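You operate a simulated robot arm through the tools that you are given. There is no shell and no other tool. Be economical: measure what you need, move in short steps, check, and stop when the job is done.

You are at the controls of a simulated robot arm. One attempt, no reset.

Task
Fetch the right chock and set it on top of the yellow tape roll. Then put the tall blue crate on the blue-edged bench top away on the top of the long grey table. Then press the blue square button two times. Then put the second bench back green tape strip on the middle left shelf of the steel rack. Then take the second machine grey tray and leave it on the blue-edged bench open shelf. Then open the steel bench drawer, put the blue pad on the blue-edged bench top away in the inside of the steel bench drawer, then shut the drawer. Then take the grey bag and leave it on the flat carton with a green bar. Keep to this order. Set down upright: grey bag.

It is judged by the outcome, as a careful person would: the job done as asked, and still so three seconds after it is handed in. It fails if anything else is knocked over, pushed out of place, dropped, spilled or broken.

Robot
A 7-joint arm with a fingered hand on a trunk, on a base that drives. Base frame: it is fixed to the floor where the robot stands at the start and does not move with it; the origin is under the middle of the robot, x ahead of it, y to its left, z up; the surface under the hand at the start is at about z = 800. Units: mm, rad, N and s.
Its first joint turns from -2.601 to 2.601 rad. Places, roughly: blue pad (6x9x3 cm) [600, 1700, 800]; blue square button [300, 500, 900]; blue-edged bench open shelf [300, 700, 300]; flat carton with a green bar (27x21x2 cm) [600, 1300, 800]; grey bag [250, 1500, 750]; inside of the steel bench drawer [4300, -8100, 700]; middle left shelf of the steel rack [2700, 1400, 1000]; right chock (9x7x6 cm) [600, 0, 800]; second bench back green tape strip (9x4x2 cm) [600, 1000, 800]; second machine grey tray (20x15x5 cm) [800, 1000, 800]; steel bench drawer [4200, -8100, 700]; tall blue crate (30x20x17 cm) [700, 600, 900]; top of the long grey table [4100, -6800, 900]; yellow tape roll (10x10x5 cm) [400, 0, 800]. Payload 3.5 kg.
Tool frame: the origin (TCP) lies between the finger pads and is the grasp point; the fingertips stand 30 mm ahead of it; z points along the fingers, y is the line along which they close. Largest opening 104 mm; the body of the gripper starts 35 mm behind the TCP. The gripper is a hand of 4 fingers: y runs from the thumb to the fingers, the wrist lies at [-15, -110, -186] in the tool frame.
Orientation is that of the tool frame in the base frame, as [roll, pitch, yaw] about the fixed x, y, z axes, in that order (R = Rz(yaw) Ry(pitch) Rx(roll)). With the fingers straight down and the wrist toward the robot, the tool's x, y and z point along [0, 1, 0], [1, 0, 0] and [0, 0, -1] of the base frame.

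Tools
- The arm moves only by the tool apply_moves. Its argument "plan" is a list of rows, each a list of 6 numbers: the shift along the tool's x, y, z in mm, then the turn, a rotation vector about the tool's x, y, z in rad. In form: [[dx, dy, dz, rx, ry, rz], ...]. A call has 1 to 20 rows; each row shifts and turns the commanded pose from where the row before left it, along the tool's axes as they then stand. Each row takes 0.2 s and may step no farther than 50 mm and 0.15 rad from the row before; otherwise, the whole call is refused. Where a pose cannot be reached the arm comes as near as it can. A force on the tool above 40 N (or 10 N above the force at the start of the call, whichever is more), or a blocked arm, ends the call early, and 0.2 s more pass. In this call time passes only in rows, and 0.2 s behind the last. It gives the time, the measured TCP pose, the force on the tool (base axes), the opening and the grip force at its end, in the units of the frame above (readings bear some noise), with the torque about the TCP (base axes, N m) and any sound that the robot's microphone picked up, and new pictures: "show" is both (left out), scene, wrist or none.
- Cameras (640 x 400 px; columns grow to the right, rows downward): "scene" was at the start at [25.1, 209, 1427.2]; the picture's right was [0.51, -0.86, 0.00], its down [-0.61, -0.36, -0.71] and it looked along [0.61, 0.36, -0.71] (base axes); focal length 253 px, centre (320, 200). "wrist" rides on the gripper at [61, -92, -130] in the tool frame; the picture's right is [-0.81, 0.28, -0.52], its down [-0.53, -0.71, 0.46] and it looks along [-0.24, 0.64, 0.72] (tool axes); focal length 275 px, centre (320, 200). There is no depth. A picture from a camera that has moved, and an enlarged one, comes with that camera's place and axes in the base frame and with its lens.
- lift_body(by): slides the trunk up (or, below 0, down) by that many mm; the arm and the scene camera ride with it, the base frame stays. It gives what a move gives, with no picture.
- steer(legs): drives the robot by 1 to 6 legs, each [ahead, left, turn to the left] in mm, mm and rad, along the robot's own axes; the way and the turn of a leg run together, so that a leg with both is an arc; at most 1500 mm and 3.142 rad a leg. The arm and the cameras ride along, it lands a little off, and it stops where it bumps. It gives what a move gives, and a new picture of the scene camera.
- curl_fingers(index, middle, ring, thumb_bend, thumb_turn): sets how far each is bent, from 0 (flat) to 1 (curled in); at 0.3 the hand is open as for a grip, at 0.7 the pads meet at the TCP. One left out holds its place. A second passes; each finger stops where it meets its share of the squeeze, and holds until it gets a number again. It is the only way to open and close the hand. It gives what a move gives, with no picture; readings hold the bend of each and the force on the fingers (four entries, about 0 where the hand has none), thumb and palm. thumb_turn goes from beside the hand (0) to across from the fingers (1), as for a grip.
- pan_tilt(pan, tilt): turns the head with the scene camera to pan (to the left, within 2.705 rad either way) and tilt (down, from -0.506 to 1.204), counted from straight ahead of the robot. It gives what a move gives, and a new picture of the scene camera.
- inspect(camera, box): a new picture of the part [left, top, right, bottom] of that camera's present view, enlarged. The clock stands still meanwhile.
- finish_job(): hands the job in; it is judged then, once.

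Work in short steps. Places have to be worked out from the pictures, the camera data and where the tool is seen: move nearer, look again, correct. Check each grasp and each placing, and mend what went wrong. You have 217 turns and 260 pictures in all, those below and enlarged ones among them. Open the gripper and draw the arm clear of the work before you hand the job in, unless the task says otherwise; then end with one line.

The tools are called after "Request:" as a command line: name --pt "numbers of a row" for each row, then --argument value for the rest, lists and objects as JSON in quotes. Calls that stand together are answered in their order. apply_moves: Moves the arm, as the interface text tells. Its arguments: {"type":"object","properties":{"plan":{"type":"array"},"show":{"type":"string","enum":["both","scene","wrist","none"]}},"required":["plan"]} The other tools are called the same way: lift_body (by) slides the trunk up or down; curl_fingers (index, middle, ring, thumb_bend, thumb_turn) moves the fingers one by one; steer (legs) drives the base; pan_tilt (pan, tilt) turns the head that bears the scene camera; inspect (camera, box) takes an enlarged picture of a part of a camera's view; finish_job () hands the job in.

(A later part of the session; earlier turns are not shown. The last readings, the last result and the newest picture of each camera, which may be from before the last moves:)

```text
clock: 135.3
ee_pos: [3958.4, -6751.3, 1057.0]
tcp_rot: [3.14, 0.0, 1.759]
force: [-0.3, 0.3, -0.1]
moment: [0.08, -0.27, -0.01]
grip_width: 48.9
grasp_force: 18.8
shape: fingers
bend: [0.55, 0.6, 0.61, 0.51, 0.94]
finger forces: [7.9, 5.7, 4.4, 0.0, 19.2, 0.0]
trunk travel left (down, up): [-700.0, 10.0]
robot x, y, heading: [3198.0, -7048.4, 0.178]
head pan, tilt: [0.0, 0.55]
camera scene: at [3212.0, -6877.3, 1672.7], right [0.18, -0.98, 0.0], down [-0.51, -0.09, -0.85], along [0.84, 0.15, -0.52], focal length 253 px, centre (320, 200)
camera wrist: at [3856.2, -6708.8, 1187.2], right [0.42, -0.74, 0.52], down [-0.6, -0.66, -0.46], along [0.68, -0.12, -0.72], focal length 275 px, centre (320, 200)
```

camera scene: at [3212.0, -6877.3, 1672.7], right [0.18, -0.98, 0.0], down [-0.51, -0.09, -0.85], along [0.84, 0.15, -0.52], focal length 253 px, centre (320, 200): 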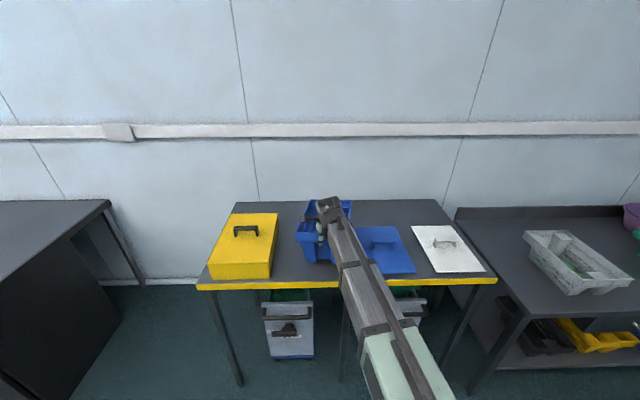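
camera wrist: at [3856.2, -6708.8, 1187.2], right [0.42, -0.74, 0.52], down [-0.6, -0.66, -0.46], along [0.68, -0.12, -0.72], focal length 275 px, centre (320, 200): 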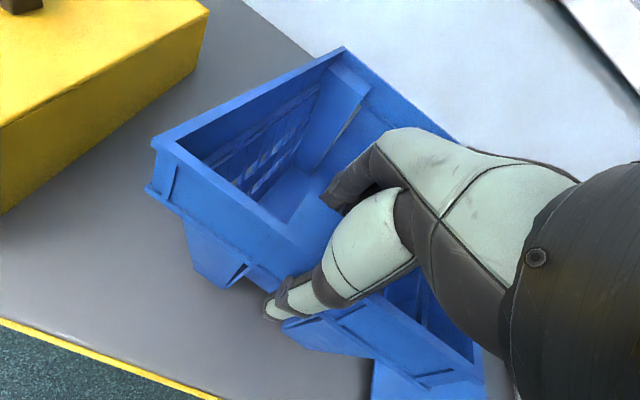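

The far end has touched. I'll lower the near end gently and check the clearance to the blue lid.

Request:
apply_moves --pt "0 0 4 0 0 0" --pt "0 0 4 0 0 0" --pt "0 0 3 0 0 0" --show "none"

Request:
inspect --camera "scene" --box '[260, 180, 420, 290]'

```text
clock: 136.1
ee_pos: [3958.4, -6752.7, 1046.9]
tcp_rot: [3.14, 0.0, 1.759]
force: [-1.8, 0.1, 1.2]
moment: [0.12, -0.46, -0.06]
grip_width: 48.1
grasp_force: 18.6
shape: fingers
bend: [0.55, 0.61, 0.61, 0.52, 0.94]
finger forces: [8.2, 4.6, 4.0, 0.0, 20.5, 0.0]
trunk travel left (down, up): [-700.0, 10.0]
robot x, y, heading: [3197.0, -7048.7, 0.182]
head pan, tilt: [0.0, 0.55]
```

```text
3.64 times, centred on (340, 235) of scene
camera zoom: at [3211.9, -6877.3, 1672.7], right [0.18, -0.98, 0.0], down [-0.51, -0.09, -0.85], along [0.84, 0.15, -0.52], focal length 920 px, centre (247, 73)
```

zoom: 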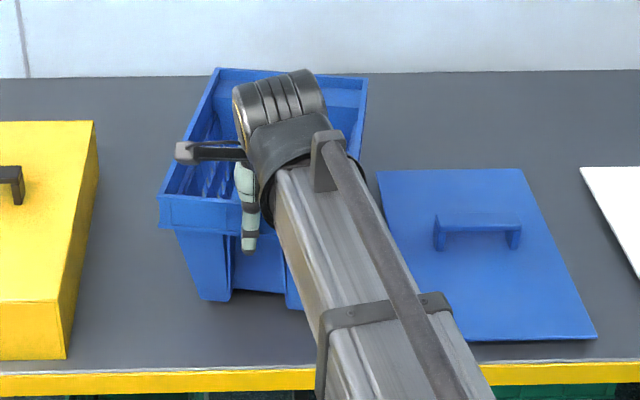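

Request:
apply_moves --pt "0 0 3 0 0 0" --pt "0 0 3 0 0 0" --show "none"

Request:
inspect --camera "scene" --box '[285, 215, 375, 275]'

```text
clock: 136.7
ee_pos: [3956.5, -6751.7, 1041.5]
tcp_rot: [3.139, -0.001, 1.76]
force: [-1.8, 0.1, 1.8]
moment: [0.1, -0.5, -0.02]
grip_width: 48.0
grasp_force: 18.8
shape: fingers
bend: [0.55, 0.61, 0.61, 0.52, 0.94]
finger forces: [8.6, 4.4, 3.7, 0.0, 21.1, 0.0]
trunk travel left (down, up): [-700.0, 10.0]
robot x, y, heading: [3199.2, -7048.8, 0.179]
head pan, tilt: [0.0, 0.55]
```

```text
6.67 times, centred on (330, 245) of scene
camera zoom: at [3211.8, -6877.3, 1672.7], right [0.18, -0.98, 0.0], down [-0.51, -0.09, -0.85], along [0.84, 0.15, -0.52], focal length 1687 px, centre (253, -100)
```

zoom: 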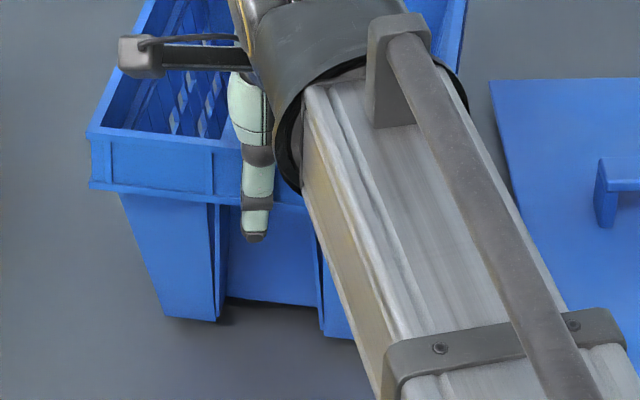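

Request:
apply_moves --pt "0 0 3 0 0 0" --pt "0 0 3 0 0 0" --pt "0 0 2 0 0 0" --show "none"

```text
clock: 137.5
ee_pos: [3955.9, -6751.2, 1034.3]
tcp_rot: [3.141, -0.001, 1.758]
force: [-1.5, -0.9, 0.7]
moment: [0.15, -0.52, 0.0]
grip_width: 47.8
grasp_force: 19.4
shape: fingers
bend: [0.54, 0.61, 0.62, 0.54, 0.94]
finger forces: [9.2, 4.2, 3.3, 0.0, 21.5, 0.1]
trunk travel left (down, up): [-700.0, 10.0]
robot x, y, heading: [3197.8, -7048.7, 0.18]
head pan, tilt: [0.0, 0.55]
```

Request:
apply_moves --pt "0 0 3 0 0 0" --pt "0 0 3 0 0 0" --pt "0 0 3 0 0 0" --show "none"

Request:
inspect --camera "scene" --box '[285, 215, 375, 275]'

```text
clock: 138.3
ee_pos: [3957.8, -6751.4, 1025.9]
tcp_rot: [3.139, 0.0, 1.76]
force: [-2.1, 0.2, 8.2]
moment: [0.16, -0.31, -0.04]
grip_width: 47.0
grasp_force: 19.3
shape: fingers
bend: [0.54, 0.62, 0.62, 0.55, 0.94]
finger forces: [9.6, 3.8, 3.1, 0.0, 21.1, 0.0]
trunk travel left (down, up): [-700.0, 10.0]
robot x, y, heading: [3197.2, -7047.1, 0.179]
head pan, tilt: [0.0, 0.55]
```

```text
6.67 times, centred on (330, 245) of scene
camera zoom: at [3211.1, -6877.5, 1672.9], right [0.18, -0.98, 0.0], down [-0.51, -0.09, -0.85], along [0.84, 0.15, -0.52], focal length 1687 px, centre (253, -100)
```

zoom: 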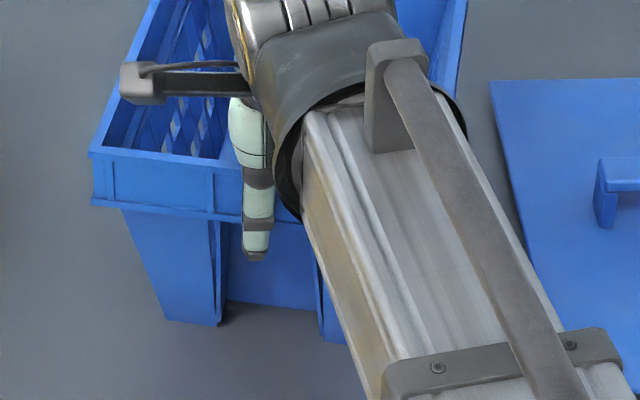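

Both ends rest on the table (8 N). I'll release and lift straight up.

Request:
curl_fingers --index 0.3 --middle 0.3 --ring 0.3 --thumb_bend 0.3

Request:
apply_moves --pt "0 0 -30 0 0 0" --pt "0 0 -50 0 0 0" --pt "0 0 -50 0 0 0" --pt "0 0 -50 0 0 0" --pt "0 0 -50 0 0 0"

```text
clock: 139.3
ee_pos: [3956.1, -6751.6, 1024.0]
tcp_rot: [3.141, -0.001, 1.758]
force: [1.0, 0.7, -0.2]
moment: [0.02, -0.02, -0.01]
grip_width: 102.8
grasp_force: 0.1
shape: fingers
bend: [0.3, 0.3, 0.3, 0.3, 0.97]
finger forces: [0.0, 0.0, 0.0, 0.0, 0.1, 0.0]
trunk travel left (down, up): [-700.0, 10.0]
robot x, y, heading: [3196.8, -7050.3, 0.177]
head pan, tilt: [0.0, 0.55]
```

```text
clock: 140.5
ee_pos: [3955.9, -6750.2, 1252.4]
tcp_rot: [3.141, 0.0, 1.761]
force: [-0.1, 0.4, 1.1]
moment: [-0.01, 0.02, -0.02]
grip_width: 102.9
grasp_force: 0.1
shape: fingers
bend: [0.3, 0.3, 0.3, 0.3, 0.97]
finger forces: [0.0, 0.1, 0.0, 0.0, 0.0, 0.0]
trunk travel left (down, up): [-700.0, 10.0]
robot x, y, heading: [3196.9, -7050.7, 0.175]
head pan, tilt: [0.0, 0.55]
camera scene: at [3211.9, -6877.3, 1672.6], right [0.18, -0.98, 0.0], down [-0.51, -0.09, -0.85], along [0.84, 0.15, -0.52], focal length 253 px, centre (320, 200)
camera wrist: at [3854.0, -6708.0, 1382.4], right [0.42, -0.74, 0.52], down [-0.6, -0.66, -0.46], along [0.68, -0.12, -0.72], focal length 275 px, centre (320, 200)
```

scene: 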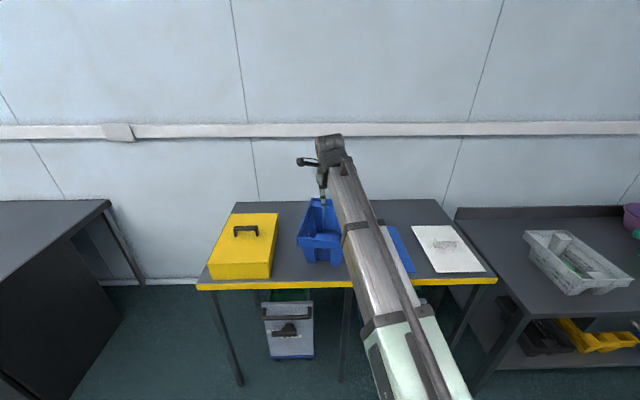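
wrist: 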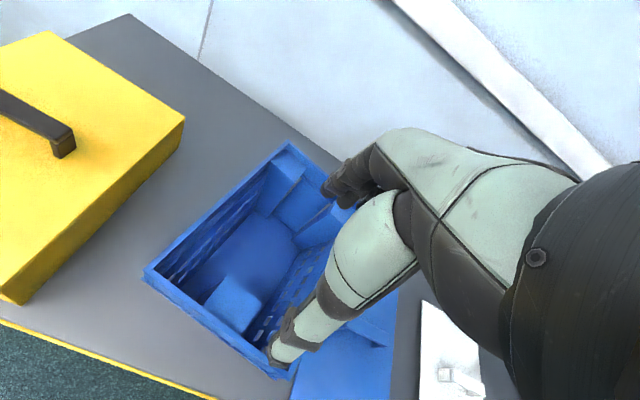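

The crate is placed neatly. Now back to the first bench for the button, retracing my path.

Request:
steer --legs '[[-1400, 305, 0], [-1340, 305, 0], [0, 0, 1.485], [1450, 0, 0], [450, 0, 0.13]]'

Request:
pan_tilt --pan 0.0 --tilt 0.35

```text
clock: 167.2
ee_pos: [-263.4, -4289.0, 1251.4]
tcp_rot: [-3.14, 0.0, -2.871]
force: [-0.8, -0.1, 0.2]
moment: [-0.03, 0.03, 0.05]
grip_width: 102.7
grasp_force: 0.1
shape: fingers
bend: [0.3, 0.3, 0.3, 0.3, 0.97]
finger forces: [0.0, 0.1, 0.1, 0.1, 0.0, 0.0]
trunk travel left (down, up): [-700.0, 10.0]
robot x, y, heading: [97.9, -5025.1, 1.827]
head pan, tilt: [0.0, 0.55]
camera scene: at [-78.7, -5024.2, 1672.6], right [0.97, 0.26, 0.0], down [0.13, -0.51, -0.85], along [-0.22, 0.82, -0.52], focal length 253 px, centre (320, 200)
```

scene: 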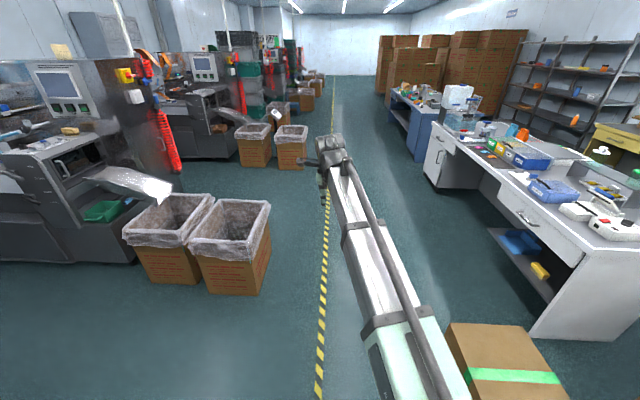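

```text
clock: 167.9
ee_pos: [-264.4, -4291.0, 1252.7]
tcp_rot: [3.141, 0.001, -2.873]
force: [0.5, 0.3, -0.2]
moment: [-0.01, -0.01, 0.01]
grip_width: 103.0
grasp_force: 0.0
shape: fingers
bend: [0.3, 0.3, 0.3, 0.3, 0.97]
finger forces: [0.0, 0.1, 0.1, 0.1, 0.2, 0.1]
trunk travel left (down, up): [-700.0, 10.0]
robot x, y, heading: [96.3, -5024.8, 1.832]
head pan, tilt: [0.0, 0.351]
camera scene: at [-79.4, -5021.7, 1690.8], right [0.97, 0.26, 0.0], down [0.09, -0.33, -0.94], along [-0.24, 0.91, -0.34], focal length 253 px, centre (320, 200)
```

scene: 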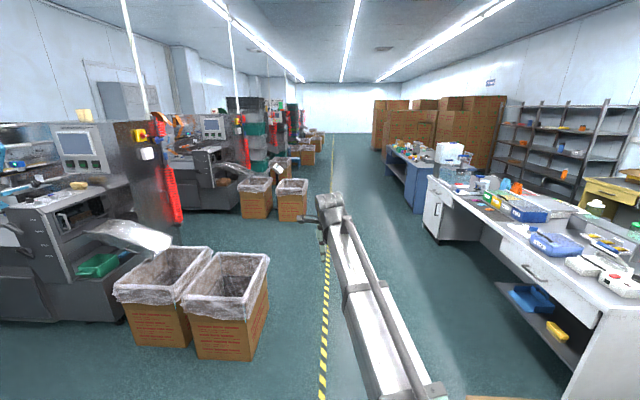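

The aisle is clear. I'll drive up it and turn to face the first bench.

Request:
steer --legs '[[0, 0, -0.09], [1500, 0, 0], [1500, 0, 0], [1500, 0, 0], [600, 0, 0], [0, 0, -1.74]]'

```text
clock: 197.3
ee_pos: [-291.6, 149.6, 1252.3]
tcp_rot: [-3.14, -0.002, 1.62]
force: [0.1, 0.3, 0.5]
moment: [0.01, 0.01, -0.03]
grip_width: 102.7
grasp_force: 0.0
shape: fingers
bend: [0.3, 0.3, 0.3, 0.3, 0.97]
finger forces: [0.0, 0.0, 0.0, 0.0, 0.1, 0.1]
trunk travel left (down, up): [-700.0, 10.0]
robot x, y, heading: [-1081.2, -40.5, 0.036]
head pan, tilt: [0.0, 0.351]
camera scene: at [-1042.5, 128.4, 1690.9], right [0.04, -1.0, 0.0], down [-0.34, -0.01, -0.94], along [0.94, 0.03, -0.34], focal length 253 px, centre (320, 200)
```

scene: 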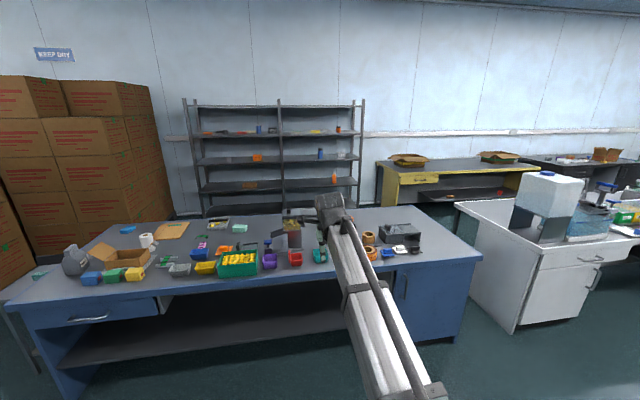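

I see the whole bench. I'll position at about (−420, 480) in front of the button.

Request:
steer --legs '[[0, 540, -0.036], [650, 0, 0]]'

Request:
pan_tilt --pan 0.0 --tilt 0.75

```text
clock: 203.6
ee_pos: [347.9, 646.8, 1251.4]
tcp_rot: [3.142, 0.0, 1.572]
force: [0.5, -0.4, -0.4]
moment: [0.02, 0.0, 0.03]
grip_width: 102.8
grasp_force: 0.1
shape: fingers
bend: [0.3, 0.3, 0.3, 0.3, 0.97]
finger forces: [0.1, 0.1, 0.0, 0.1, 0.0, 0.0]
trunk travel left (down, up): [-700.0, 10.0]
robot x, y, heading: [-457.5, 492.6, -0.01]
head pan, tilt: [0.0, 0.351]
camera scene: at [-403.7, 660.5, 1690.9], right [-0.01, -1.0, 0.0], down [-0.34, 0.0, -0.94], along [0.94, -0.01, -0.34], focal length 253 px, centre (320, 200)
```

scene: 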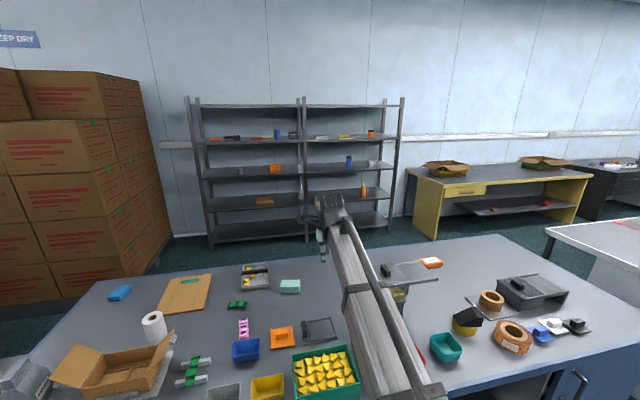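

```text
clock: 204.4
ee_pos: [346.5, 647.2, 1252.9]
tcp_rot: [3.141, 0.0, 1.57]
force: [0.9, -1.2, -0.1]
moment: [-0.01, 0.02, 0.05]
grip_width: 103.1
grasp_force: 0.0
shape: fingers
bend: [0.3, 0.3, 0.3, 0.3, 0.97]
finger forces: [0.1, 0.0, 0.0, 0.1, 0.1, 0.1]
trunk travel left (down, up): [-700.0, 10.0]
robot x, y, heading: [-453.6, 495.8, -0.011]
head pan, tilt: [0.0, 0.75]
camera scene: at [-414.6, 660.6, 1655.3], right [-0.01, -1.0, 0.0], down [-0.68, 0.01, -0.73], along [0.73, -0.01, -0.68], focal length 253 px, centre (320, 200)
```

scene: 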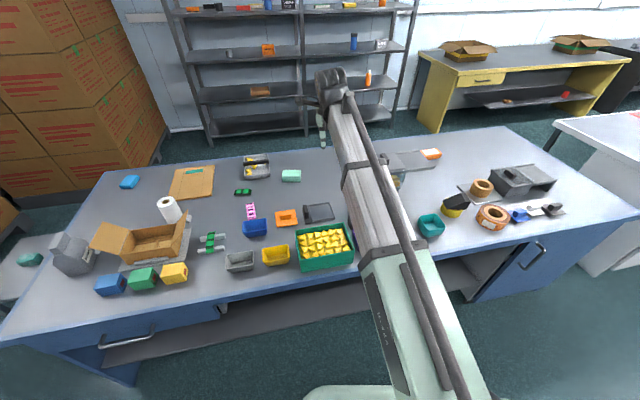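

From two earlier views the button cap's top centre is about (327, 509, 905). I'll lower the trunk, close the fingers into a pointed shape and move above it.

Request:
lift_body --by -200

Request:
curl_fingers --index 0.7 --middle 0.7 --ring 0.7 --thumb_bend 0.7

Request:
apply_moves --pt "-45 -7 0 0 0 0" --pt "-45 -7 0 0 0 0" --pt "-46 -7 0 0 0 0"

```text
clock: 206.6
ee_pos: [347.0, 646.7, 1052.3]
tcp_rot: [-3.141, -0.001, 1.572]
force: [0.1, -0.1, -0.8]
moment: [0.03, 0.01, 0.02]
grip_width: 102.7
grasp_force: 0.1
shape: fingers
bend: [0.3, 0.3, 0.3, 0.3, 0.97]
finger forces: [0.0, 0.0, 0.1, 0.0, 0.0, 0.0]
trunk travel left (down, up): [-500.0, 210.0]
robot x, y, heading: [-451.8, 496.4, -0.007]
head pan, tilt: [0.0, 0.75]
```

```text
clock: 207.6
ee_pos: [346.2, 646.3, 1053.3]
tcp_rot: [-3.141, 0.0, 1.573]
force: [0.3, 0.4, 0.1]
moment: [0.05, 0.0, -0.02]
grip_width: 1.4
grasp_force: 0.1
shape: fingers
bend: [0.7, 0.7, 0.7, 0.7, 0.97]
finger forces: [0.0, 0.0, 0.1, 0.0, 0.1, 0.1]
trunk travel left (down, up): [-500.0, 210.0]
robot x, y, heading: [-455.8, 492.2, -0.005]
head pan, tilt: [0.0, 0.75]
```

```text
clock: 208.4
ee_pos: [324.0, 509.6, 1054.1]
tcp_rot: [3.139, 0.0, 1.573]
force: [0.3, -0.4, -0.4]
moment: [0.0, -0.01, 0.0]
grip_width: 1.7
grasp_force: 0.1
shape: fingers
bend: [0.7, 0.7, 0.7, 0.7, 0.97]
finger forces: [0.0, 0.0, 0.0, 0.0, 0.0, 0.0]
trunk travel left (down, up): [-500.0, 210.0]
robot x, y, heading: [-453.7, 497.0, -0.01]
head pan, tilt: [0.0, 0.75]
camera scene: at [-414.7, 660.6, 1455.3], right [-0.01, -1.0, 0.0], down [-0.68, 0.01, -0.73], along [0.73, -0.01, -0.68], focal length 253 px, centre (320, 200)
camera wrist: at [230.9, 572.3, 1183.4], right [0.28, -0.81, 0.52], down [-0.71, -0.54, -0.46], along [0.65, -0.24, -0.72], focal length 275 px, centre (320, 200)
```

scene: 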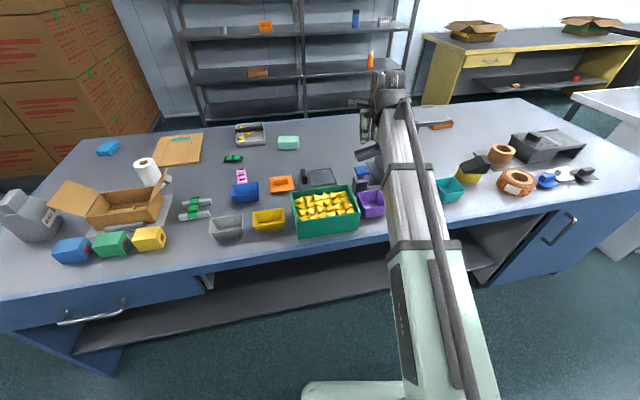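
wrist: 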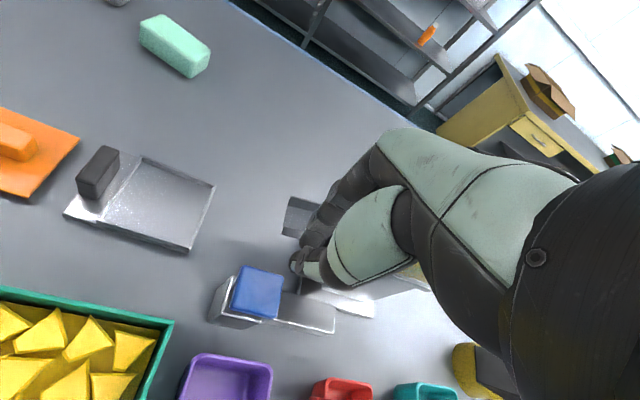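

Button cap centre is confirmed at about (329, 504.5), top z≈900. I'll move above it and descend to just short of contact.

Request:
apply_moves --pt "-5 5 40 0 0 0" --pt "0 0 40 0 0 0" --pt "0 0 20 0 0 0" --show "wrist"

```text
clock: 209.2
ee_pos: [331.2, 505.1, 952.9]
tcp_rot: [3.141, 0.0, 1.57]
force: [0.4, 0.0, -0.8]
moment: [0.0, 0.0, -0.01]
grip_width: 1.2
grasp_force: 0.0
shape: fingers
bend: [0.7, 0.7, 0.7, 0.7, 0.97]
finger forces: [0.1, 0.1, 0.1, 0.1, 0.0, 0.0]
trunk travel left (down, up): [-500.0, 210.0]
robot x, y, heading: [-457.4, 489.0, -0.005]
head pan, tilt: [0.0, 0.75]
camera wrist: at [239.1, 566.2, 1082.3], right [0.28, -0.81, 0.52], down [-0.71, -0.53, -0.46], along [0.65, -0.24, -0.72], focal length 275 px, centre (320, 200)
```

wrist: 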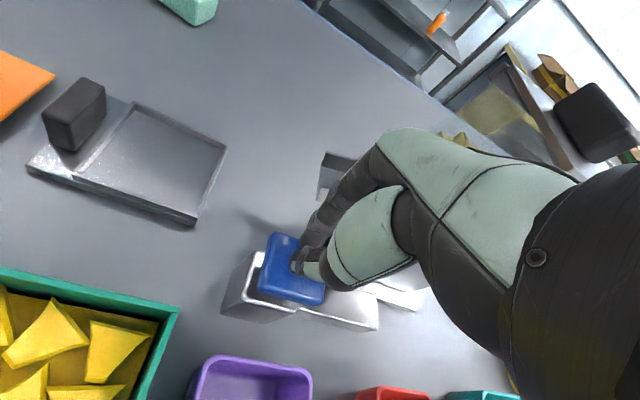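

Aligned over the cap. I'll press down slowly.

Request:
apply_moves --pt "0 0 6 0 0 0" --pt "0 0 5 0 0 0" --pt "0 0 4 0 0 0" --pt "0 0 3 0 0 0" --pt "0 0 3 0 0 0" --show "none"

```text
clock: 210.4
ee_pos: [330.4, 504.0, 933.1]
tcp_rot: [3.14, 0.0, 1.574]
force: [-0.9, 0.4, 4.4]
moment: [0.08, 0.08, 0.02]
grip_width: 0.8
grasp_force: 2.4
shape: fingers
bend: [0.7, 0.7, 0.7, 0.7, 0.97]
finger forces: [0.2, 0.1, 0.1, 0.0, 4.1, 0.0]
trunk travel left (down, up): [-500.0, 210.0]
robot x, y, heading: [-453.6, 496.2, -0.005]
head pan, tilt: [0.0, 0.75]
```

Contact at TCP z≈934 (4 N). Pressing further in small steps.

Request:
apply_moves --pt "0 0 2 0 0 0" --pt "0 0 2 0 0 0" --pt "0 0 2 0 0 0" --show "none"

```text
clock: 211.2
ee_pos: [332.8, 504.9, 926.4]
tcp_rot: [3.141, 0.0, 1.571]
force: [-1.9, 1.3, 10.8]
moment: [0.15, 0.23, 0.01]
grip_width: 0.9
grasp_force: 5.7
shape: fingers
bend: [0.7, 0.7, 0.7, 0.7, 0.97]
finger forces: [0.2, 0.0, 0.0, 0.1, 11.3, 0.1]
trunk travel left (down, up): [-500.0, 210.0]
robot x, y, heading: [-452.4, 490.6, -0.008]
head pan, tilt: [0.0, 0.75]
heard: click
```

I heard a click: first press registered. I'll back off fully, then press once more.

Request:
apply_moves --pt "0 0 -5 0 0 0" --pt "0 0 -10 0 0 0" --pt "0 0 -10 0 0 0" --pt "0 0 0 0 0 0" --show "wrist"

Request:
apply_moves --pt "0 0 10 0 0 0" --pt "0 0 8 0 0 0" --pt "0 0 3 0 0 0" --pt "0 0 2 0 0 0" --pt "0 0 2 0 0 0" --show "none"

```text
clock: 212.2
ee_pos: [333.0, 504.5, 949.0]
tcp_rot: [-3.141, 0.001, 1.573]
force: [0.4, -0.3, 0.0]
moment: [0.02, -0.04, 0.02]
grip_width: 1.0
grasp_force: 0.0
shape: fingers
bend: [0.7, 0.7, 0.7, 0.7, 0.97]
finger forces: [0.1, 0.0, 0.0, 0.0, 0.0, 0.0]
trunk travel left (down, up): [-500.0, 210.0]
robot x, y, heading: [-455.1, 496.2, -0.013]
head pan, tilt: [0.0, 0.75]
camera wrist: at [240.1, 565.7, 1079.6], right [0.28, -0.81, 0.52], down [-0.71, -0.53, -0.46], along [0.65, -0.24, -0.72], focal length 275 px, centre (320, 200)
```

wrist: 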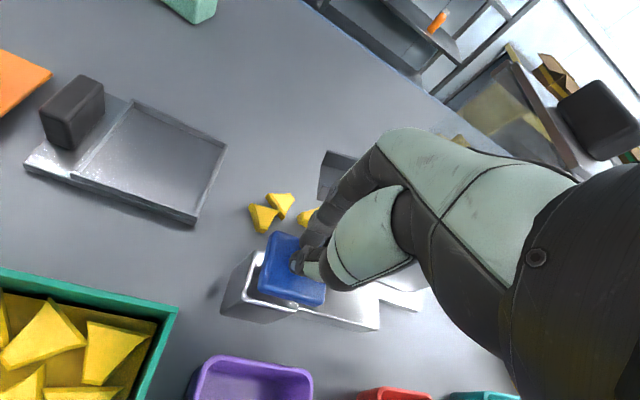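

```text
clock: 213.4
ee_pos: [330.4, 506.4, 927.2]
tcp_rot: [3.139, 0.0, 1.573]
force: [0.0, -1.3, 12.9]
moment: [0.0, 0.05, 0.02]
grip_width: 0.0
grasp_force: 7.2
shape: fingers
bend: [0.7, 0.7, 0.7, 0.71, 0.98]
finger forces: [3.5, 0.5, 0.0, 0.1, 9.6, 0.0]
trunk travel left (down, up): [-500.0, 210.0]
robot x, y, heading: [-455.5, 492.8, -0.004]
head pan, tilt: [0.0, 0.75]
heard: click
```

Second click. Done pressing; lifting clear and moving toward the green tape strip.

Request:
apply_moves --pt "0 0 -10 0 0 0" --pt "0 0 -40 0 0 0" --pt "0 0 -50 0 0 0" --pt "0 0 -50 0 0 0" --pt "0 0 -50 0 0 0" --show "none"

Request:
curl_fingers --index 0.3 --middle 0.3 --ring 0.3 --thumb_bend 0.3

Request:
steer --legs '[[150, 480, 0.006]]'

```text
clock: 214.6
ee_pos: [334.3, 507.5, 1125.1]
tcp_rot: [3.141, 0.0, 1.574]
force: [0.1, 0.2, -0.4]
moment: [0.01, -0.01, -0.02]
grip_width: 0.6
grasp_force: 0.1
shape: fingers
bend: [0.7, 0.7, 0.7, 0.7, 0.98]
finger forces: [0.0, 0.0, 0.0, 0.0, 0.1, 0.0]
trunk travel left (down, up): [-500.0, 210.0]
robot x, y, heading: [-449.8, 495.7, -0.009]
head pan, tilt: [0.0, 0.75]
```

```text
clock: 215.6
ee_pos: [333.7, 508.6, 1124.8]
tcp_rot: [-3.142, 0.0, 1.572]
force: [0.3, 0.2, -0.1]
moment: [0.02, -0.02, 0.02]
grip_width: 102.4
grasp_force: 0.0
shape: fingers
bend: [0.3, 0.3, 0.3, 0.3, 0.98]
finger forces: [0.0, 0.0, 0.0, 0.0, 0.0, 0.0]
trunk travel left (down, up): [-500.0, 210.0]
robot x, y, heading: [-453.4, 493.1, -0.009]
head pan, tilt: [0.0, 0.75]
```

```text
clock: 218.6
ee_pos: [489.1, 993.8, 1124.9]
tcp_rot: [3.141, -0.001, 1.577]
force: [-0.3, -0.4, -0.3]
moment: [-0.02, 0.02, 0.01]
grip_width: 102.7
grasp_force: 0.0
shape: fingers
bend: [0.3, 0.3, 0.3, 0.3, 0.98]
finger forces: [0.0, 0.1, 0.0, 0.0, 0.0, 0.0]
trunk travel left (down, up): [-500.0, 210.0]
robot x, y, heading: [-296.8, 974.0, -0.007]
head pan, tilt: [0.0, 0.75]
camera scene: at [-259.4, 1143.7, 1455.2], right [-0.01, -1.0, 0.0], down [-0.68, 0.0, -0.73], along [0.73, 0.0, -0.68], focal length 253 px, centre (320, 200)
```

scene: 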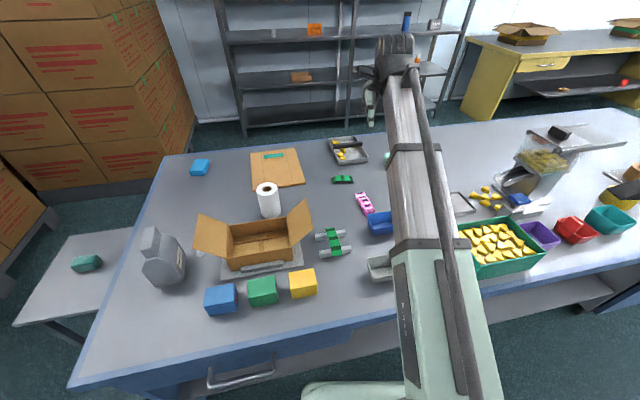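

The back green strip sits at about (546, 1054). I'll zoom in to get its shape and angle.

Request:
inspect --camera "scene" --box '[300, 150, 390, 210]'

```text
6.67 times, centred on (345, 180) of scene
camera zoom: at [-259.4, 1143.7, 1455.2], right [-0.01, -1.0, 0.0], down [-0.68, 0.0, -0.73], along [0.73, 0.0, -0.68], focal length 1687 px, centre (153, 333)
```

zoom: 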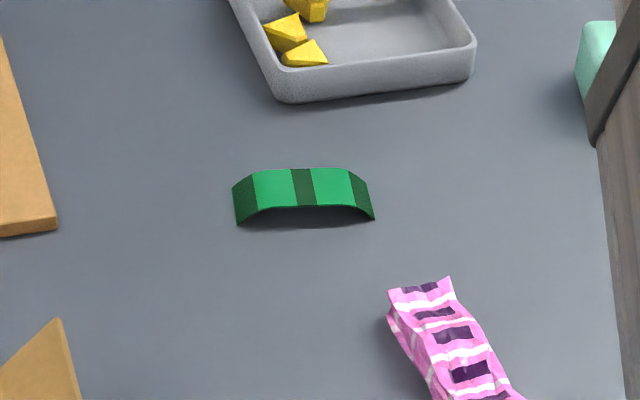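

The strip is an arch about 86 × 40 mm, long axis along y, centred near (560, 1045). I'll move over it and descend partway.

Request:
apply_moves --pt "26 35 0 0 0 0" --pt "26 36 0 0 0 0" --pt "0 0 50 0 0 0" --pt "0 0 50 0 0 0" --pt "0 0 50 0 0 0" --pt "0 0 50 0 0 0" --show "wrist"

```text
clock: 220.0
ee_pos: [560.0, 1046.7, 925.6]
tcp_rot: [3.141, 0.001, 1.577]
force: [0.0, -0.6, -0.1]
moment: [0.01, 0.03, 0.0]
grip_width: 102.9
grasp_force: 0.1
shape: fingers
bend: [0.3, 0.3, 0.3, 0.3, 0.98]
finger forces: [0.0, 0.1, 0.0, 0.0, 0.1, 0.0]
trunk travel left (down, up): [-500.0, 210.0]
robot x, y, heading: [-300.2, 977.1, -0.004]
head pan, tilt: [0.0, 0.75]
camera wrist: at [467.2, 1107.4, 1056.3], right [0.28, -0.81, 0.52], down [-0.71, -0.54, -0.46], along [0.65, -0.24, -0.72], focal length 275 px, centre (320, 200)
```

wrist: 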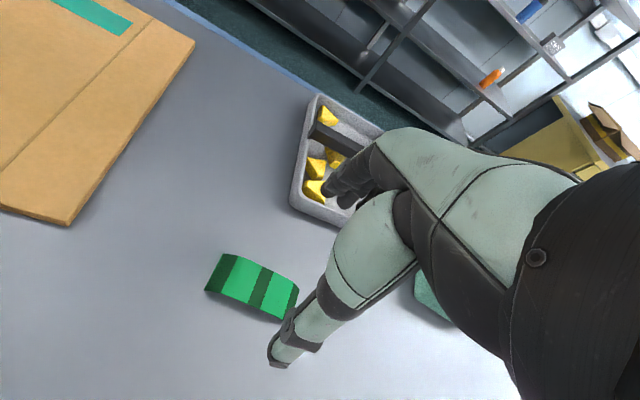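

Strip centre confirmed at (558, 1049). Descending to about 836.

Request:
apply_moves --pt "2 -2 40 0 0 0" --pt "0 0 35 0 0 0" --pt "0 0 15 0 0 0" --show "none"

Request:
curl_fingers --index 0.75 --middle 0.75 --ring 0.75 --thumb_bend 0.75

Request:
inspect --camera "wrist" --box '[160, 120, 480, 320]'

```text
clock: 220.8
ee_pos: [559.8, 1047.5, 835.6]
tcp_rot: [3.14, -0.001, 1.577]
force: [-0.4, 0.3, 0.3]
moment: [0.01, -0.02, -0.03]
grip_width: 103.0
grasp_force: 0.0
shape: fingers
bend: [0.3, 0.3, 0.3, 0.3, 0.98]
finger forces: [0.1, 0.0, 0.0, 0.0, 0.1, 0.0]
trunk travel left (down, up): [-500.0, 210.0]
robot x, y, heading: [-301.3, 976.8, -0.008]
head pan, tilt: [0.0, 0.75]
```

```text
clock: 221.8
ee_pos: [560.4, 1047.6, 835.7]
tcp_rot: [3.14, 0.001, 1.577]
force: [1.2, 1.3, 0.0]
moment: [0.0, -0.02, -0.02]
grip_width: 30.5
grasp_force: 16.3
shape: fingers
bend: [0.62, 0.65, 0.75, 0.57, 0.95]
finger forces: [9.2, 6.8, 0.0, 0.0, 15.8, 0.0]
trunk travel left (down, up): [-500.0, 210.0]
robot x, y, heading: [-295.8, 975.9, -0.008]
head pan, tilt: [0.0, 0.75]
```

```text
2.00 times, centred on (320, 220) of wrist
camera zoom: at [467.1, 1107.9, 965.3], right [0.28, -0.81, 0.52], down [-0.71, -0.54, -0.46], along [0.65, -0.24, -0.72], focal length 551 px, centre (320, 160)
```

zoom: 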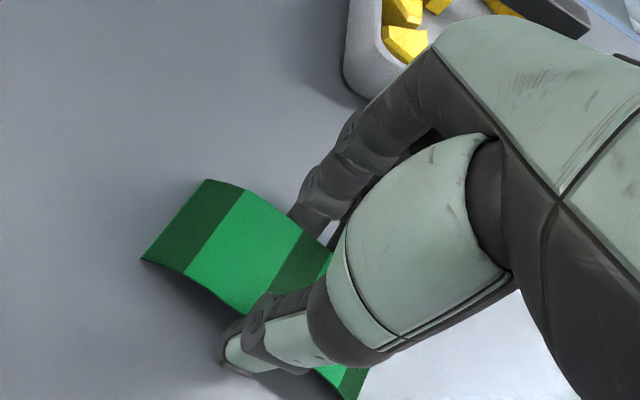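

Gripped by thumb, index and middle. Lifting to check.

Request:
apply_moves --pt "0 0 -20 0 0 0" --pt "0 0 -50 0 0 0" --pt "0 0 -50 0 0 0" --pt "0 0 -50 0 0 0" --pt "0 0 -50 0 0 0" --show "wrist"

```text
clock: 223.0
ee_pos: [560.4, 1050.7, 1060.3]
tcp_rot: [3.141, 0.001, 1.576]
force: [0.5, -0.2, -0.6]
moment: [0.07, -0.04, 0.02]
grip_width: 30.9
grasp_force: 15.2
shape: fingers
bend: [0.62, 0.65, 0.75, 0.57, 0.95]
finger forces: [8.3, 7.4, 0.1, 0.0, 15.8, 0.0]
trunk travel left (down, up): [-500.0, 210.0]
robot x, y, heading: [-298.2, 978.7, -0.009]
head pan, tilt: [0.0, 0.75]
camera wrist: at [466.7, 1110.5, 1189.7], right [0.28, -0.81, 0.52], down [-0.71, -0.54, -0.46], along [0.65, -0.24, -0.72], focal length 275 px, centre (320, 200)
```

wrist: 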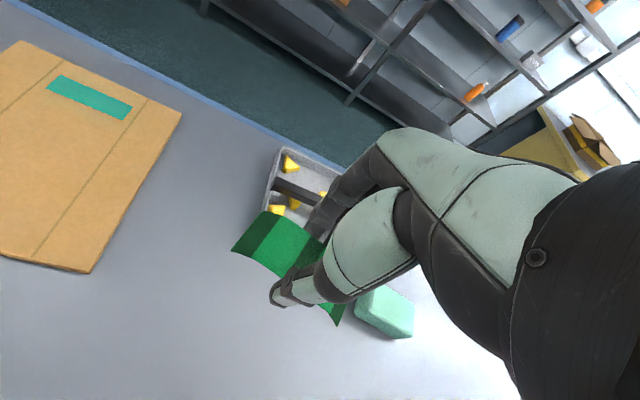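

The strip is held. To reach the rack behind the bench I need a route, so I'll check the passage around the bench's left end.

Request:
pan_tilt --pan 0.9 --tilt 0.35

```text
clock: 224.2
ee_pos: [558.9, 1050.8, 1059.1]
tcp_rot: [3.141, 0.002, 1.576]
force: [0.0, 0.3, 0.7]
moment: [-0.03, 0.04, -0.02]
grip_width: 30.8
grasp_force: 15.9
shape: fingers
bend: [0.62, 0.65, 0.75, 0.57, 0.95]
finger forces: [8.4, 7.5, 0.1, 0.0, 15.7, 0.0]
trunk travel left (down, up): [-500.0, 210.0]
robot x, y, heading: [-298.3, 975.5, -0.009]
head pan, tilt: [0.901, 0.351]
camera scene: at [-283.9, 1216.7, 1490.9], right [0.78, -0.63, 0.0], down [-0.22, -0.27, -0.94], along [0.59, 0.73, -0.34], focal length 253 px, centre (320, 200)
```

scene: 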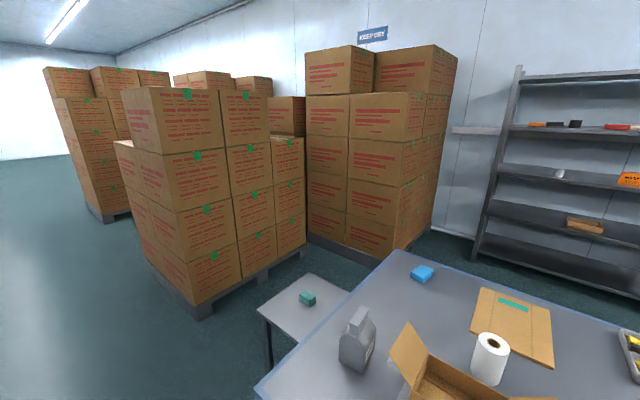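

There's a passage about 900 mm wide between the white side table and the pallet stack. I'll tuck the arm closer, back away, strafe left and then look ahead.

Request:
apply_moves --pt "-15 -45 -10 0 0 0" --pt "-15 -45 -10 0 0 0" --pt "-15 -45 -10 0 0 0" --pt "-15 -45 -10 0 0 0" --pt "-15 -45 -10 0 0 0" --show "none"

Request:
steer --legs '[[-360, 0, 0], [0, 1365, 0], [0, 0, 0.2]]'

Request:
pan_tilt --pan 0.0 --tilt 0.6

```text
clock: 225.4
ee_pos: [332.6, 976.1, 1107.7]
tcp_rot: [3.14, 0.0, 1.577]
force: [-0.4, 0.6, -1.1]
moment: [0.01, -0.02, 0.01]
grip_width: 30.7
grasp_force: 16.3
shape: fingers
bend: [0.62, 0.65, 0.75, 0.57, 0.95]
finger forces: [8.3, 7.4, 0.0, 0.0, 15.8, 0.0]
trunk travel left (down, up): [-500.0, 210.0]
robot x, y, heading: [-299.3, 979.6, -0.01]
head pan, tilt: [0.901, 0.351]
```

```text
clock: 234.8
ee_pos: [-74.8, 2494.1, 1107.9]
tcp_rot: [3.141, 0.0, 1.82]
force: [0.2, 0.3, -0.6]
moment: [0.01, 0.0, 0.03]
grip_width: 30.5
grasp_force: 15.8
shape: fingers
bend: [0.62, 0.65, 0.75, 0.57, 0.95]
finger forces: [8.4, 7.4, 0.0, 0.1, 15.8, 0.1]
trunk travel left (down, up): [-500.0, 210.0]
robot x, y, heading: [-684.2, 2342.4, 0.234]
head pan, tilt: [0.901, 0.351]
camera scene: at [-732.4, 2577.8, 1490.9], right [0.91, -0.42, 0.0], down [-0.14, -0.31, -0.94], along [0.39, 0.85, -0.34], focal length 253 px, centre (320, 200)
```

scene: 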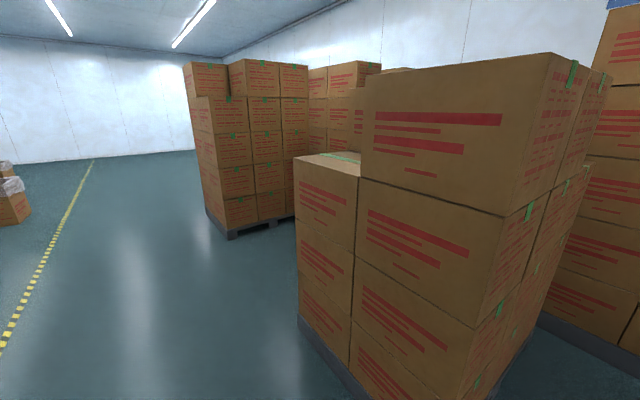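

```text
clock: 236.0
ee_pos: [-74.3, 2495.1, 1107.5]
tcp_rot: [3.14, 0.001, 1.821]
force: [0.1, -0.3, -0.6]
moment: [0.01, 0.03, 0.0]
grip_width: 31.0
grasp_force: 15.5
shape: fingers
bend: [0.62, 0.65, 0.75, 0.57, 0.95]
finger forces: [8.3, 7.4, 0.0, 0.0, 15.7, 0.1]
trunk travel left (down, up): [-500.0, 210.0]
robot x, y, heading: [-687.6, 2339.5, 0.239]
head pan, tilt: [0.0, 0.6]
camera scene: at [-685.5, 2514.2, 1468.2], right [0.24, -0.97, 0.0], down [-0.55, -0.13, -0.83], along [0.8, 0.2, -0.56], focal length 253 px, centre (320, 200)
```

scene: 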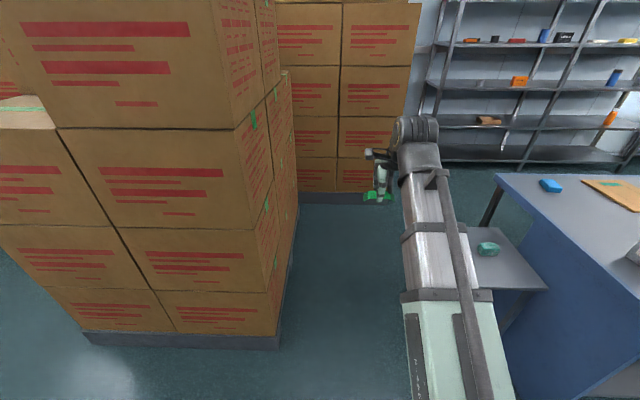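

The passage is parallel to my heading: left wall at +405, table at −478. I'll shift right 40, drive through 1150 mm and turn right toward the back aisle.

Request:
steer --legs '[[0, -40, 0], [1150, 0, 0], [0, 0, -0.85]]'

Request:
pan_tilt --pan 0.0 --tilt 0.5

```text
clock: 244.6
ee_pos: [985.0, 2255.1, 1107.7]
tcp_rot: [-3.141, 0.0, 1.013]
force: [0.0, 0.0, -0.7]
moment: [0.0, -0.02, 0.0]
grip_width: 30.4
grasp_force: 15.7
shape: fingers
bend: [0.62, 0.65, 0.75, 0.57, 0.95]
finger forces: [8.0, 7.3, 0.1, 0.2, 15.3, 0.0]
trunk travel left (down, up): [-500.0, 210.0]
robot x, y, heading: [452.6, 2590.7, -0.568]
head pan, tilt: [0.0, 0.6]
camera scene: at [578.4, 2709.0, 1468.1], right [-0.54, -0.84, 0.0], down [-0.48, 0.3, -0.83], along [0.69, -0.44, -0.56], focal length 253 px, centre (320, 200)
```

scene: 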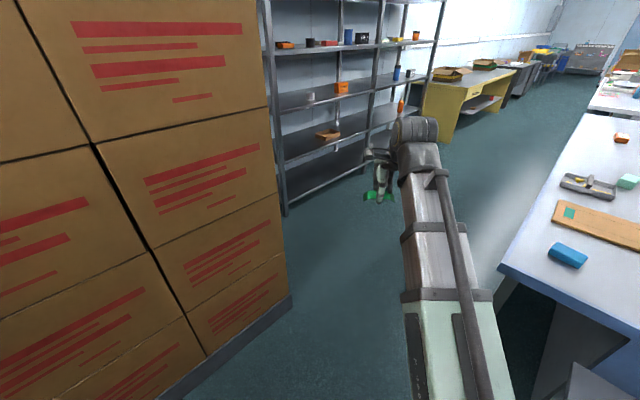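

```text
clock: 245.3
ee_pos: [984.0, 2254.8, 1107.7]
tcp_rot: [3.139, 0.0, 1.011]
force: [0.1, -0.3, -0.6]
moment: [-0.01, -0.01, 0.02]
grip_width: 30.6
grasp_force: 15.0
shape: fingers
bend: [0.62, 0.65, 0.75, 0.57, 0.95]
finger forces: [8.0, 7.2, 0.1, 0.1, 15.4, 0.1]
trunk travel left (down, up): [-500.0, 210.0]
robot x, y, heading: [449.1, 2587.7, -0.568]
head pan, tilt: [0.0, 0.499]
camera scene: at [580.5, 2707.6, 1477.2], right [-0.54, -0.84, 0.0], down [-0.4, 0.26, -0.88], along [0.74, -0.47, -0.48], focal length 253 px, centre (320, 200)
```

scene: 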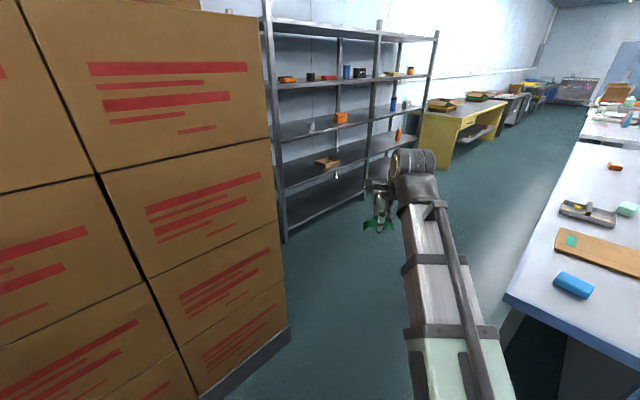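

Through the passage; now drive diagonally 1250 mm, then face the rack.

Request:
steer --legs '[[0, -30, 0], [1250, 0, 0], [0, 0, 0.76], [0, -700, 0]]'

Request:
pan_tilt --pan 0.0 --tilt 0.4

```text
clock: 257.6
ee_pos: [2256.7, 1355.3, 1106.6]
tcp_rot: [3.14, 0.001, 1.829]
force: [0.1, -0.6, 0.2]
moment: [-0.01, 0.0, -0.02]
grip_width: 30.1
grasp_force: 14.5
shape: fingers
bend: [0.62, 0.65, 0.75, 0.57, 0.95]
finger forces: [7.8, 7.2, 0.0, 0.1, 14.9, 0.0]
trunk travel left (down, up): [-500.0, 210.0]
robot x, y, heading: [1644.4, 1193.6, 0.243]
head pan, tilt: [0.0, 0.499]
camera scene: at [1650.0, 1372.3, 1477.2], right [0.24, -0.97, 0.0], down [-0.46, -0.12, -0.88], along [0.85, 0.21, -0.48], focal length 253 px, centre (320, 200)
```

scene: 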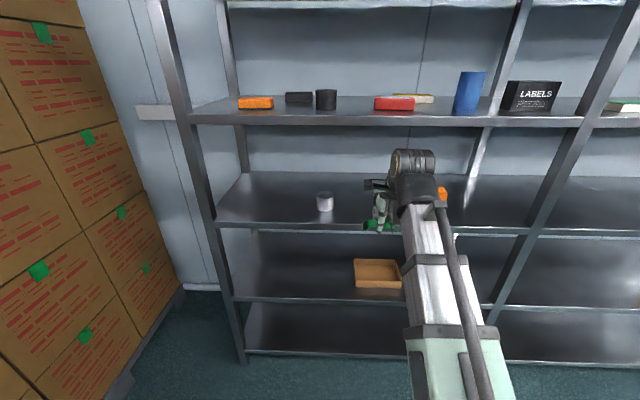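

```text
clock: 258.2
ee_pos: [2259.5, 1356.3, 1108.3]
tcp_rot: [3.14, -0.001, 1.826]
force: [1.1, 0.6, 0.3]
moment: [-0.01, 0.0, 0.01]
grip_width: 30.3
grasp_force: 14.8
shape: fingers
bend: [0.62, 0.65, 0.75, 0.57, 0.95]
finger forces: [7.8, 7.2, 0.1, 0.1, 14.8, 0.1]
trunk travel left (down, up): [-500.0, 210.0]
robot x, y, heading: [1646.4, 1198.6, 0.244]
head pan, tilt: [0.0, 0.4]
camera scene: at [1651.6, 1372.8, 1486.3], right [0.24, -0.97, 0.0], down [-0.38, -0.09, -0.92], along [0.89, 0.22, -0.39], focal length 253 px, centre (320, 200)
```

scene: 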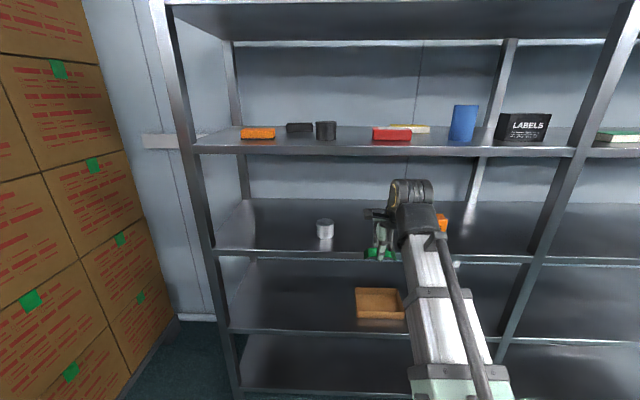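

I'm facing the rack. The cup-level shelf (third of five, z≈916) is the middle one, and it's free around (2590, 1335). I'll lower the hand to enter between shelves, drive 120 mm closer and look.

Request:
apply_moves --pt "0 0 40 0 0 0" --pt "0 0 40 0 0 0" --pt "0 0 40 0 0 0" --show "none"

Request:
steer --legs '[[120, 0, -0.04]]'

Request:
inspect --camera "wrist" --box '[0, 0, 640, 400]'

```text
clock: 259.0
ee_pos: [2257.9, 1352.4, 987.2]
tcp_rot: [3.14, 0.0, 1.827]
force: [0.6, 0.3, 0.9]
moment: [-0.03, -0.02, -0.01]
grip_width: 30.4
grasp_force: 15.1
shape: fingers
bend: [0.62, 0.65, 0.75, 0.57, 0.95]
finger forces: [7.7, 7.2, 0.0, 0.0, 14.9, 0.0]
trunk travel left (down, up): [-500.0, 210.0]
robot x, y, heading: [1648.7, 1197.3, 0.242]
head pan, tilt: [0.0, 0.4]
```

```text
clock: 260.3
ee_pos: [2378.7, 1354.5, 989.1]
tcp_rot: [-3.141, 0.0, 1.786]
force: [0.2, 0.4, 0.3]
moment: [0.02, -0.01, 0.02]
grip_width: 30.4
grasp_force: 15.1
shape: fingers
bend: [0.62, 0.65, 0.75, 0.57, 0.95]
finger forces: [7.7, 7.2, 0.0, 0.1, 14.8, 0.0]
trunk travel left (down, up): [-500.0, 210.0]
robot x, y, heading: [1764.4, 1224.0, 0.204]
head pan, tilt: [0.0, 0.4]
camera scene: at [1774.8, 1398.9, 1486.3], right [0.2, -0.98, 0.0], down [-0.38, -0.08, -0.92], along [0.9, 0.19, -0.39], focal length 253 px, centre (320, 200)
```

scene: 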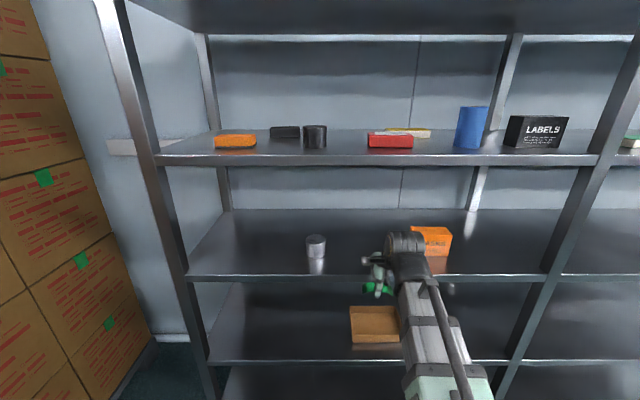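

```text
1.00 times, centred on (320, 200) of wrist (not enlarged: the box is as wide or as high as the picture)
camera zoom: at [2276.4, 1394.1, 1118.4], right [0.44, -0.73, 0.52], down [-0.58, -0.67, -0.46], along [0.68, -0.1, -0.72], focal length 275 px, centre (320, 200)
```

zoom: 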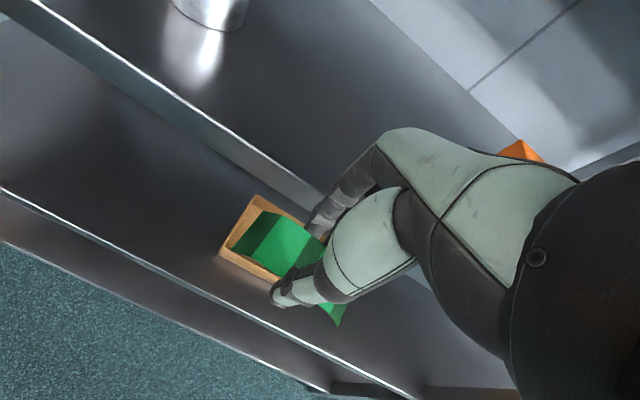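

The geometry agrees (shelf z≈916, front edge as computed). I'll move the hand in over the shelf at about (2585, 1385).

Request:
apply_moves --pt "-2.8 41.6 0 0 0 0" --pt "-2.8 41.6 0 0 0 0" --pt "-2.8 41.6 0 0 0 0" --pt "-2.8 41.6 0 0 0 0" --pt "-2.8 41.6 0 0 0 0"

```text
clock: 261.0
ee_pos: [2469.4, 1365.2, 991.0]
tcp_rot: [-3.14, -0.001, 1.787]
force: [-31.9, -6.0, 17.9]
moment: [-0.22, 1.59, 0.12]
grip_width: 58.9
grasp_force: 18.1
shape: fingers
bend: [0.72, 0.73, 0.75, 0.32, 0.94]
finger forces: [0.1, 0.1, 0.0, 0.0, 37.4, 0.0]
trunk travel left (down, up): [-500.0, 210.0]
robot x, y, heading: [1760.8, 1225.1, 0.206]
head pan, tilt: [0.0, 0.4]
stopped in row 3: the force on the tool passed its limit at 49 N (the readings are from after the stop); the commanded pose is now the measured one
camera scene: at [1767.6, 1397.5, 1486.8], right [0.2, -0.98, 0.0], down [-0.38, -0.08, -0.92], along [0.9, 0.19, -0.39], focal length 253 px, centre (320, 200)
camera wrist: at [2367.2, 1405.4, 1121.3], right [0.44, -0.73, 0.52], down [-0.58, -0.67, -0.45], along [0.68, -0.1, -0.73], focal length 275 px, centre (320, 200)
```

scene: 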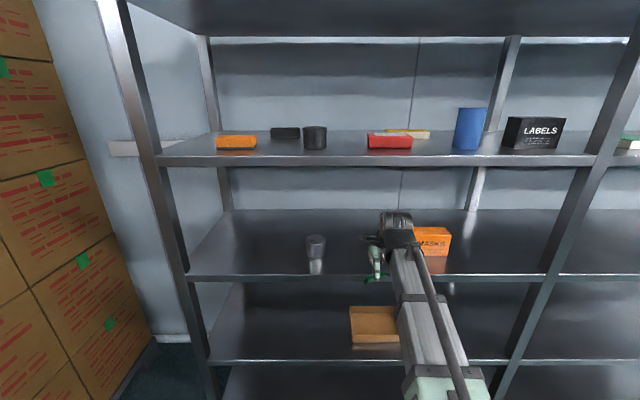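
wrist: 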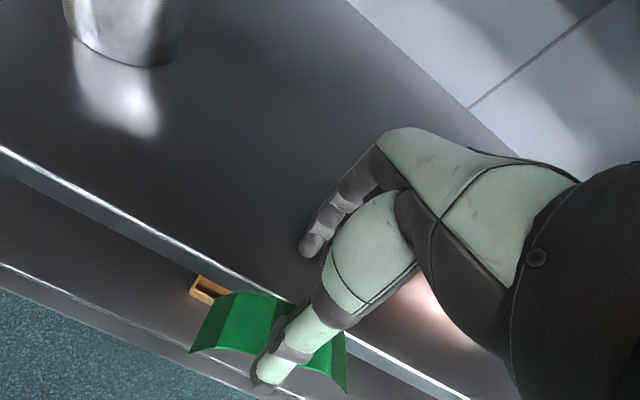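

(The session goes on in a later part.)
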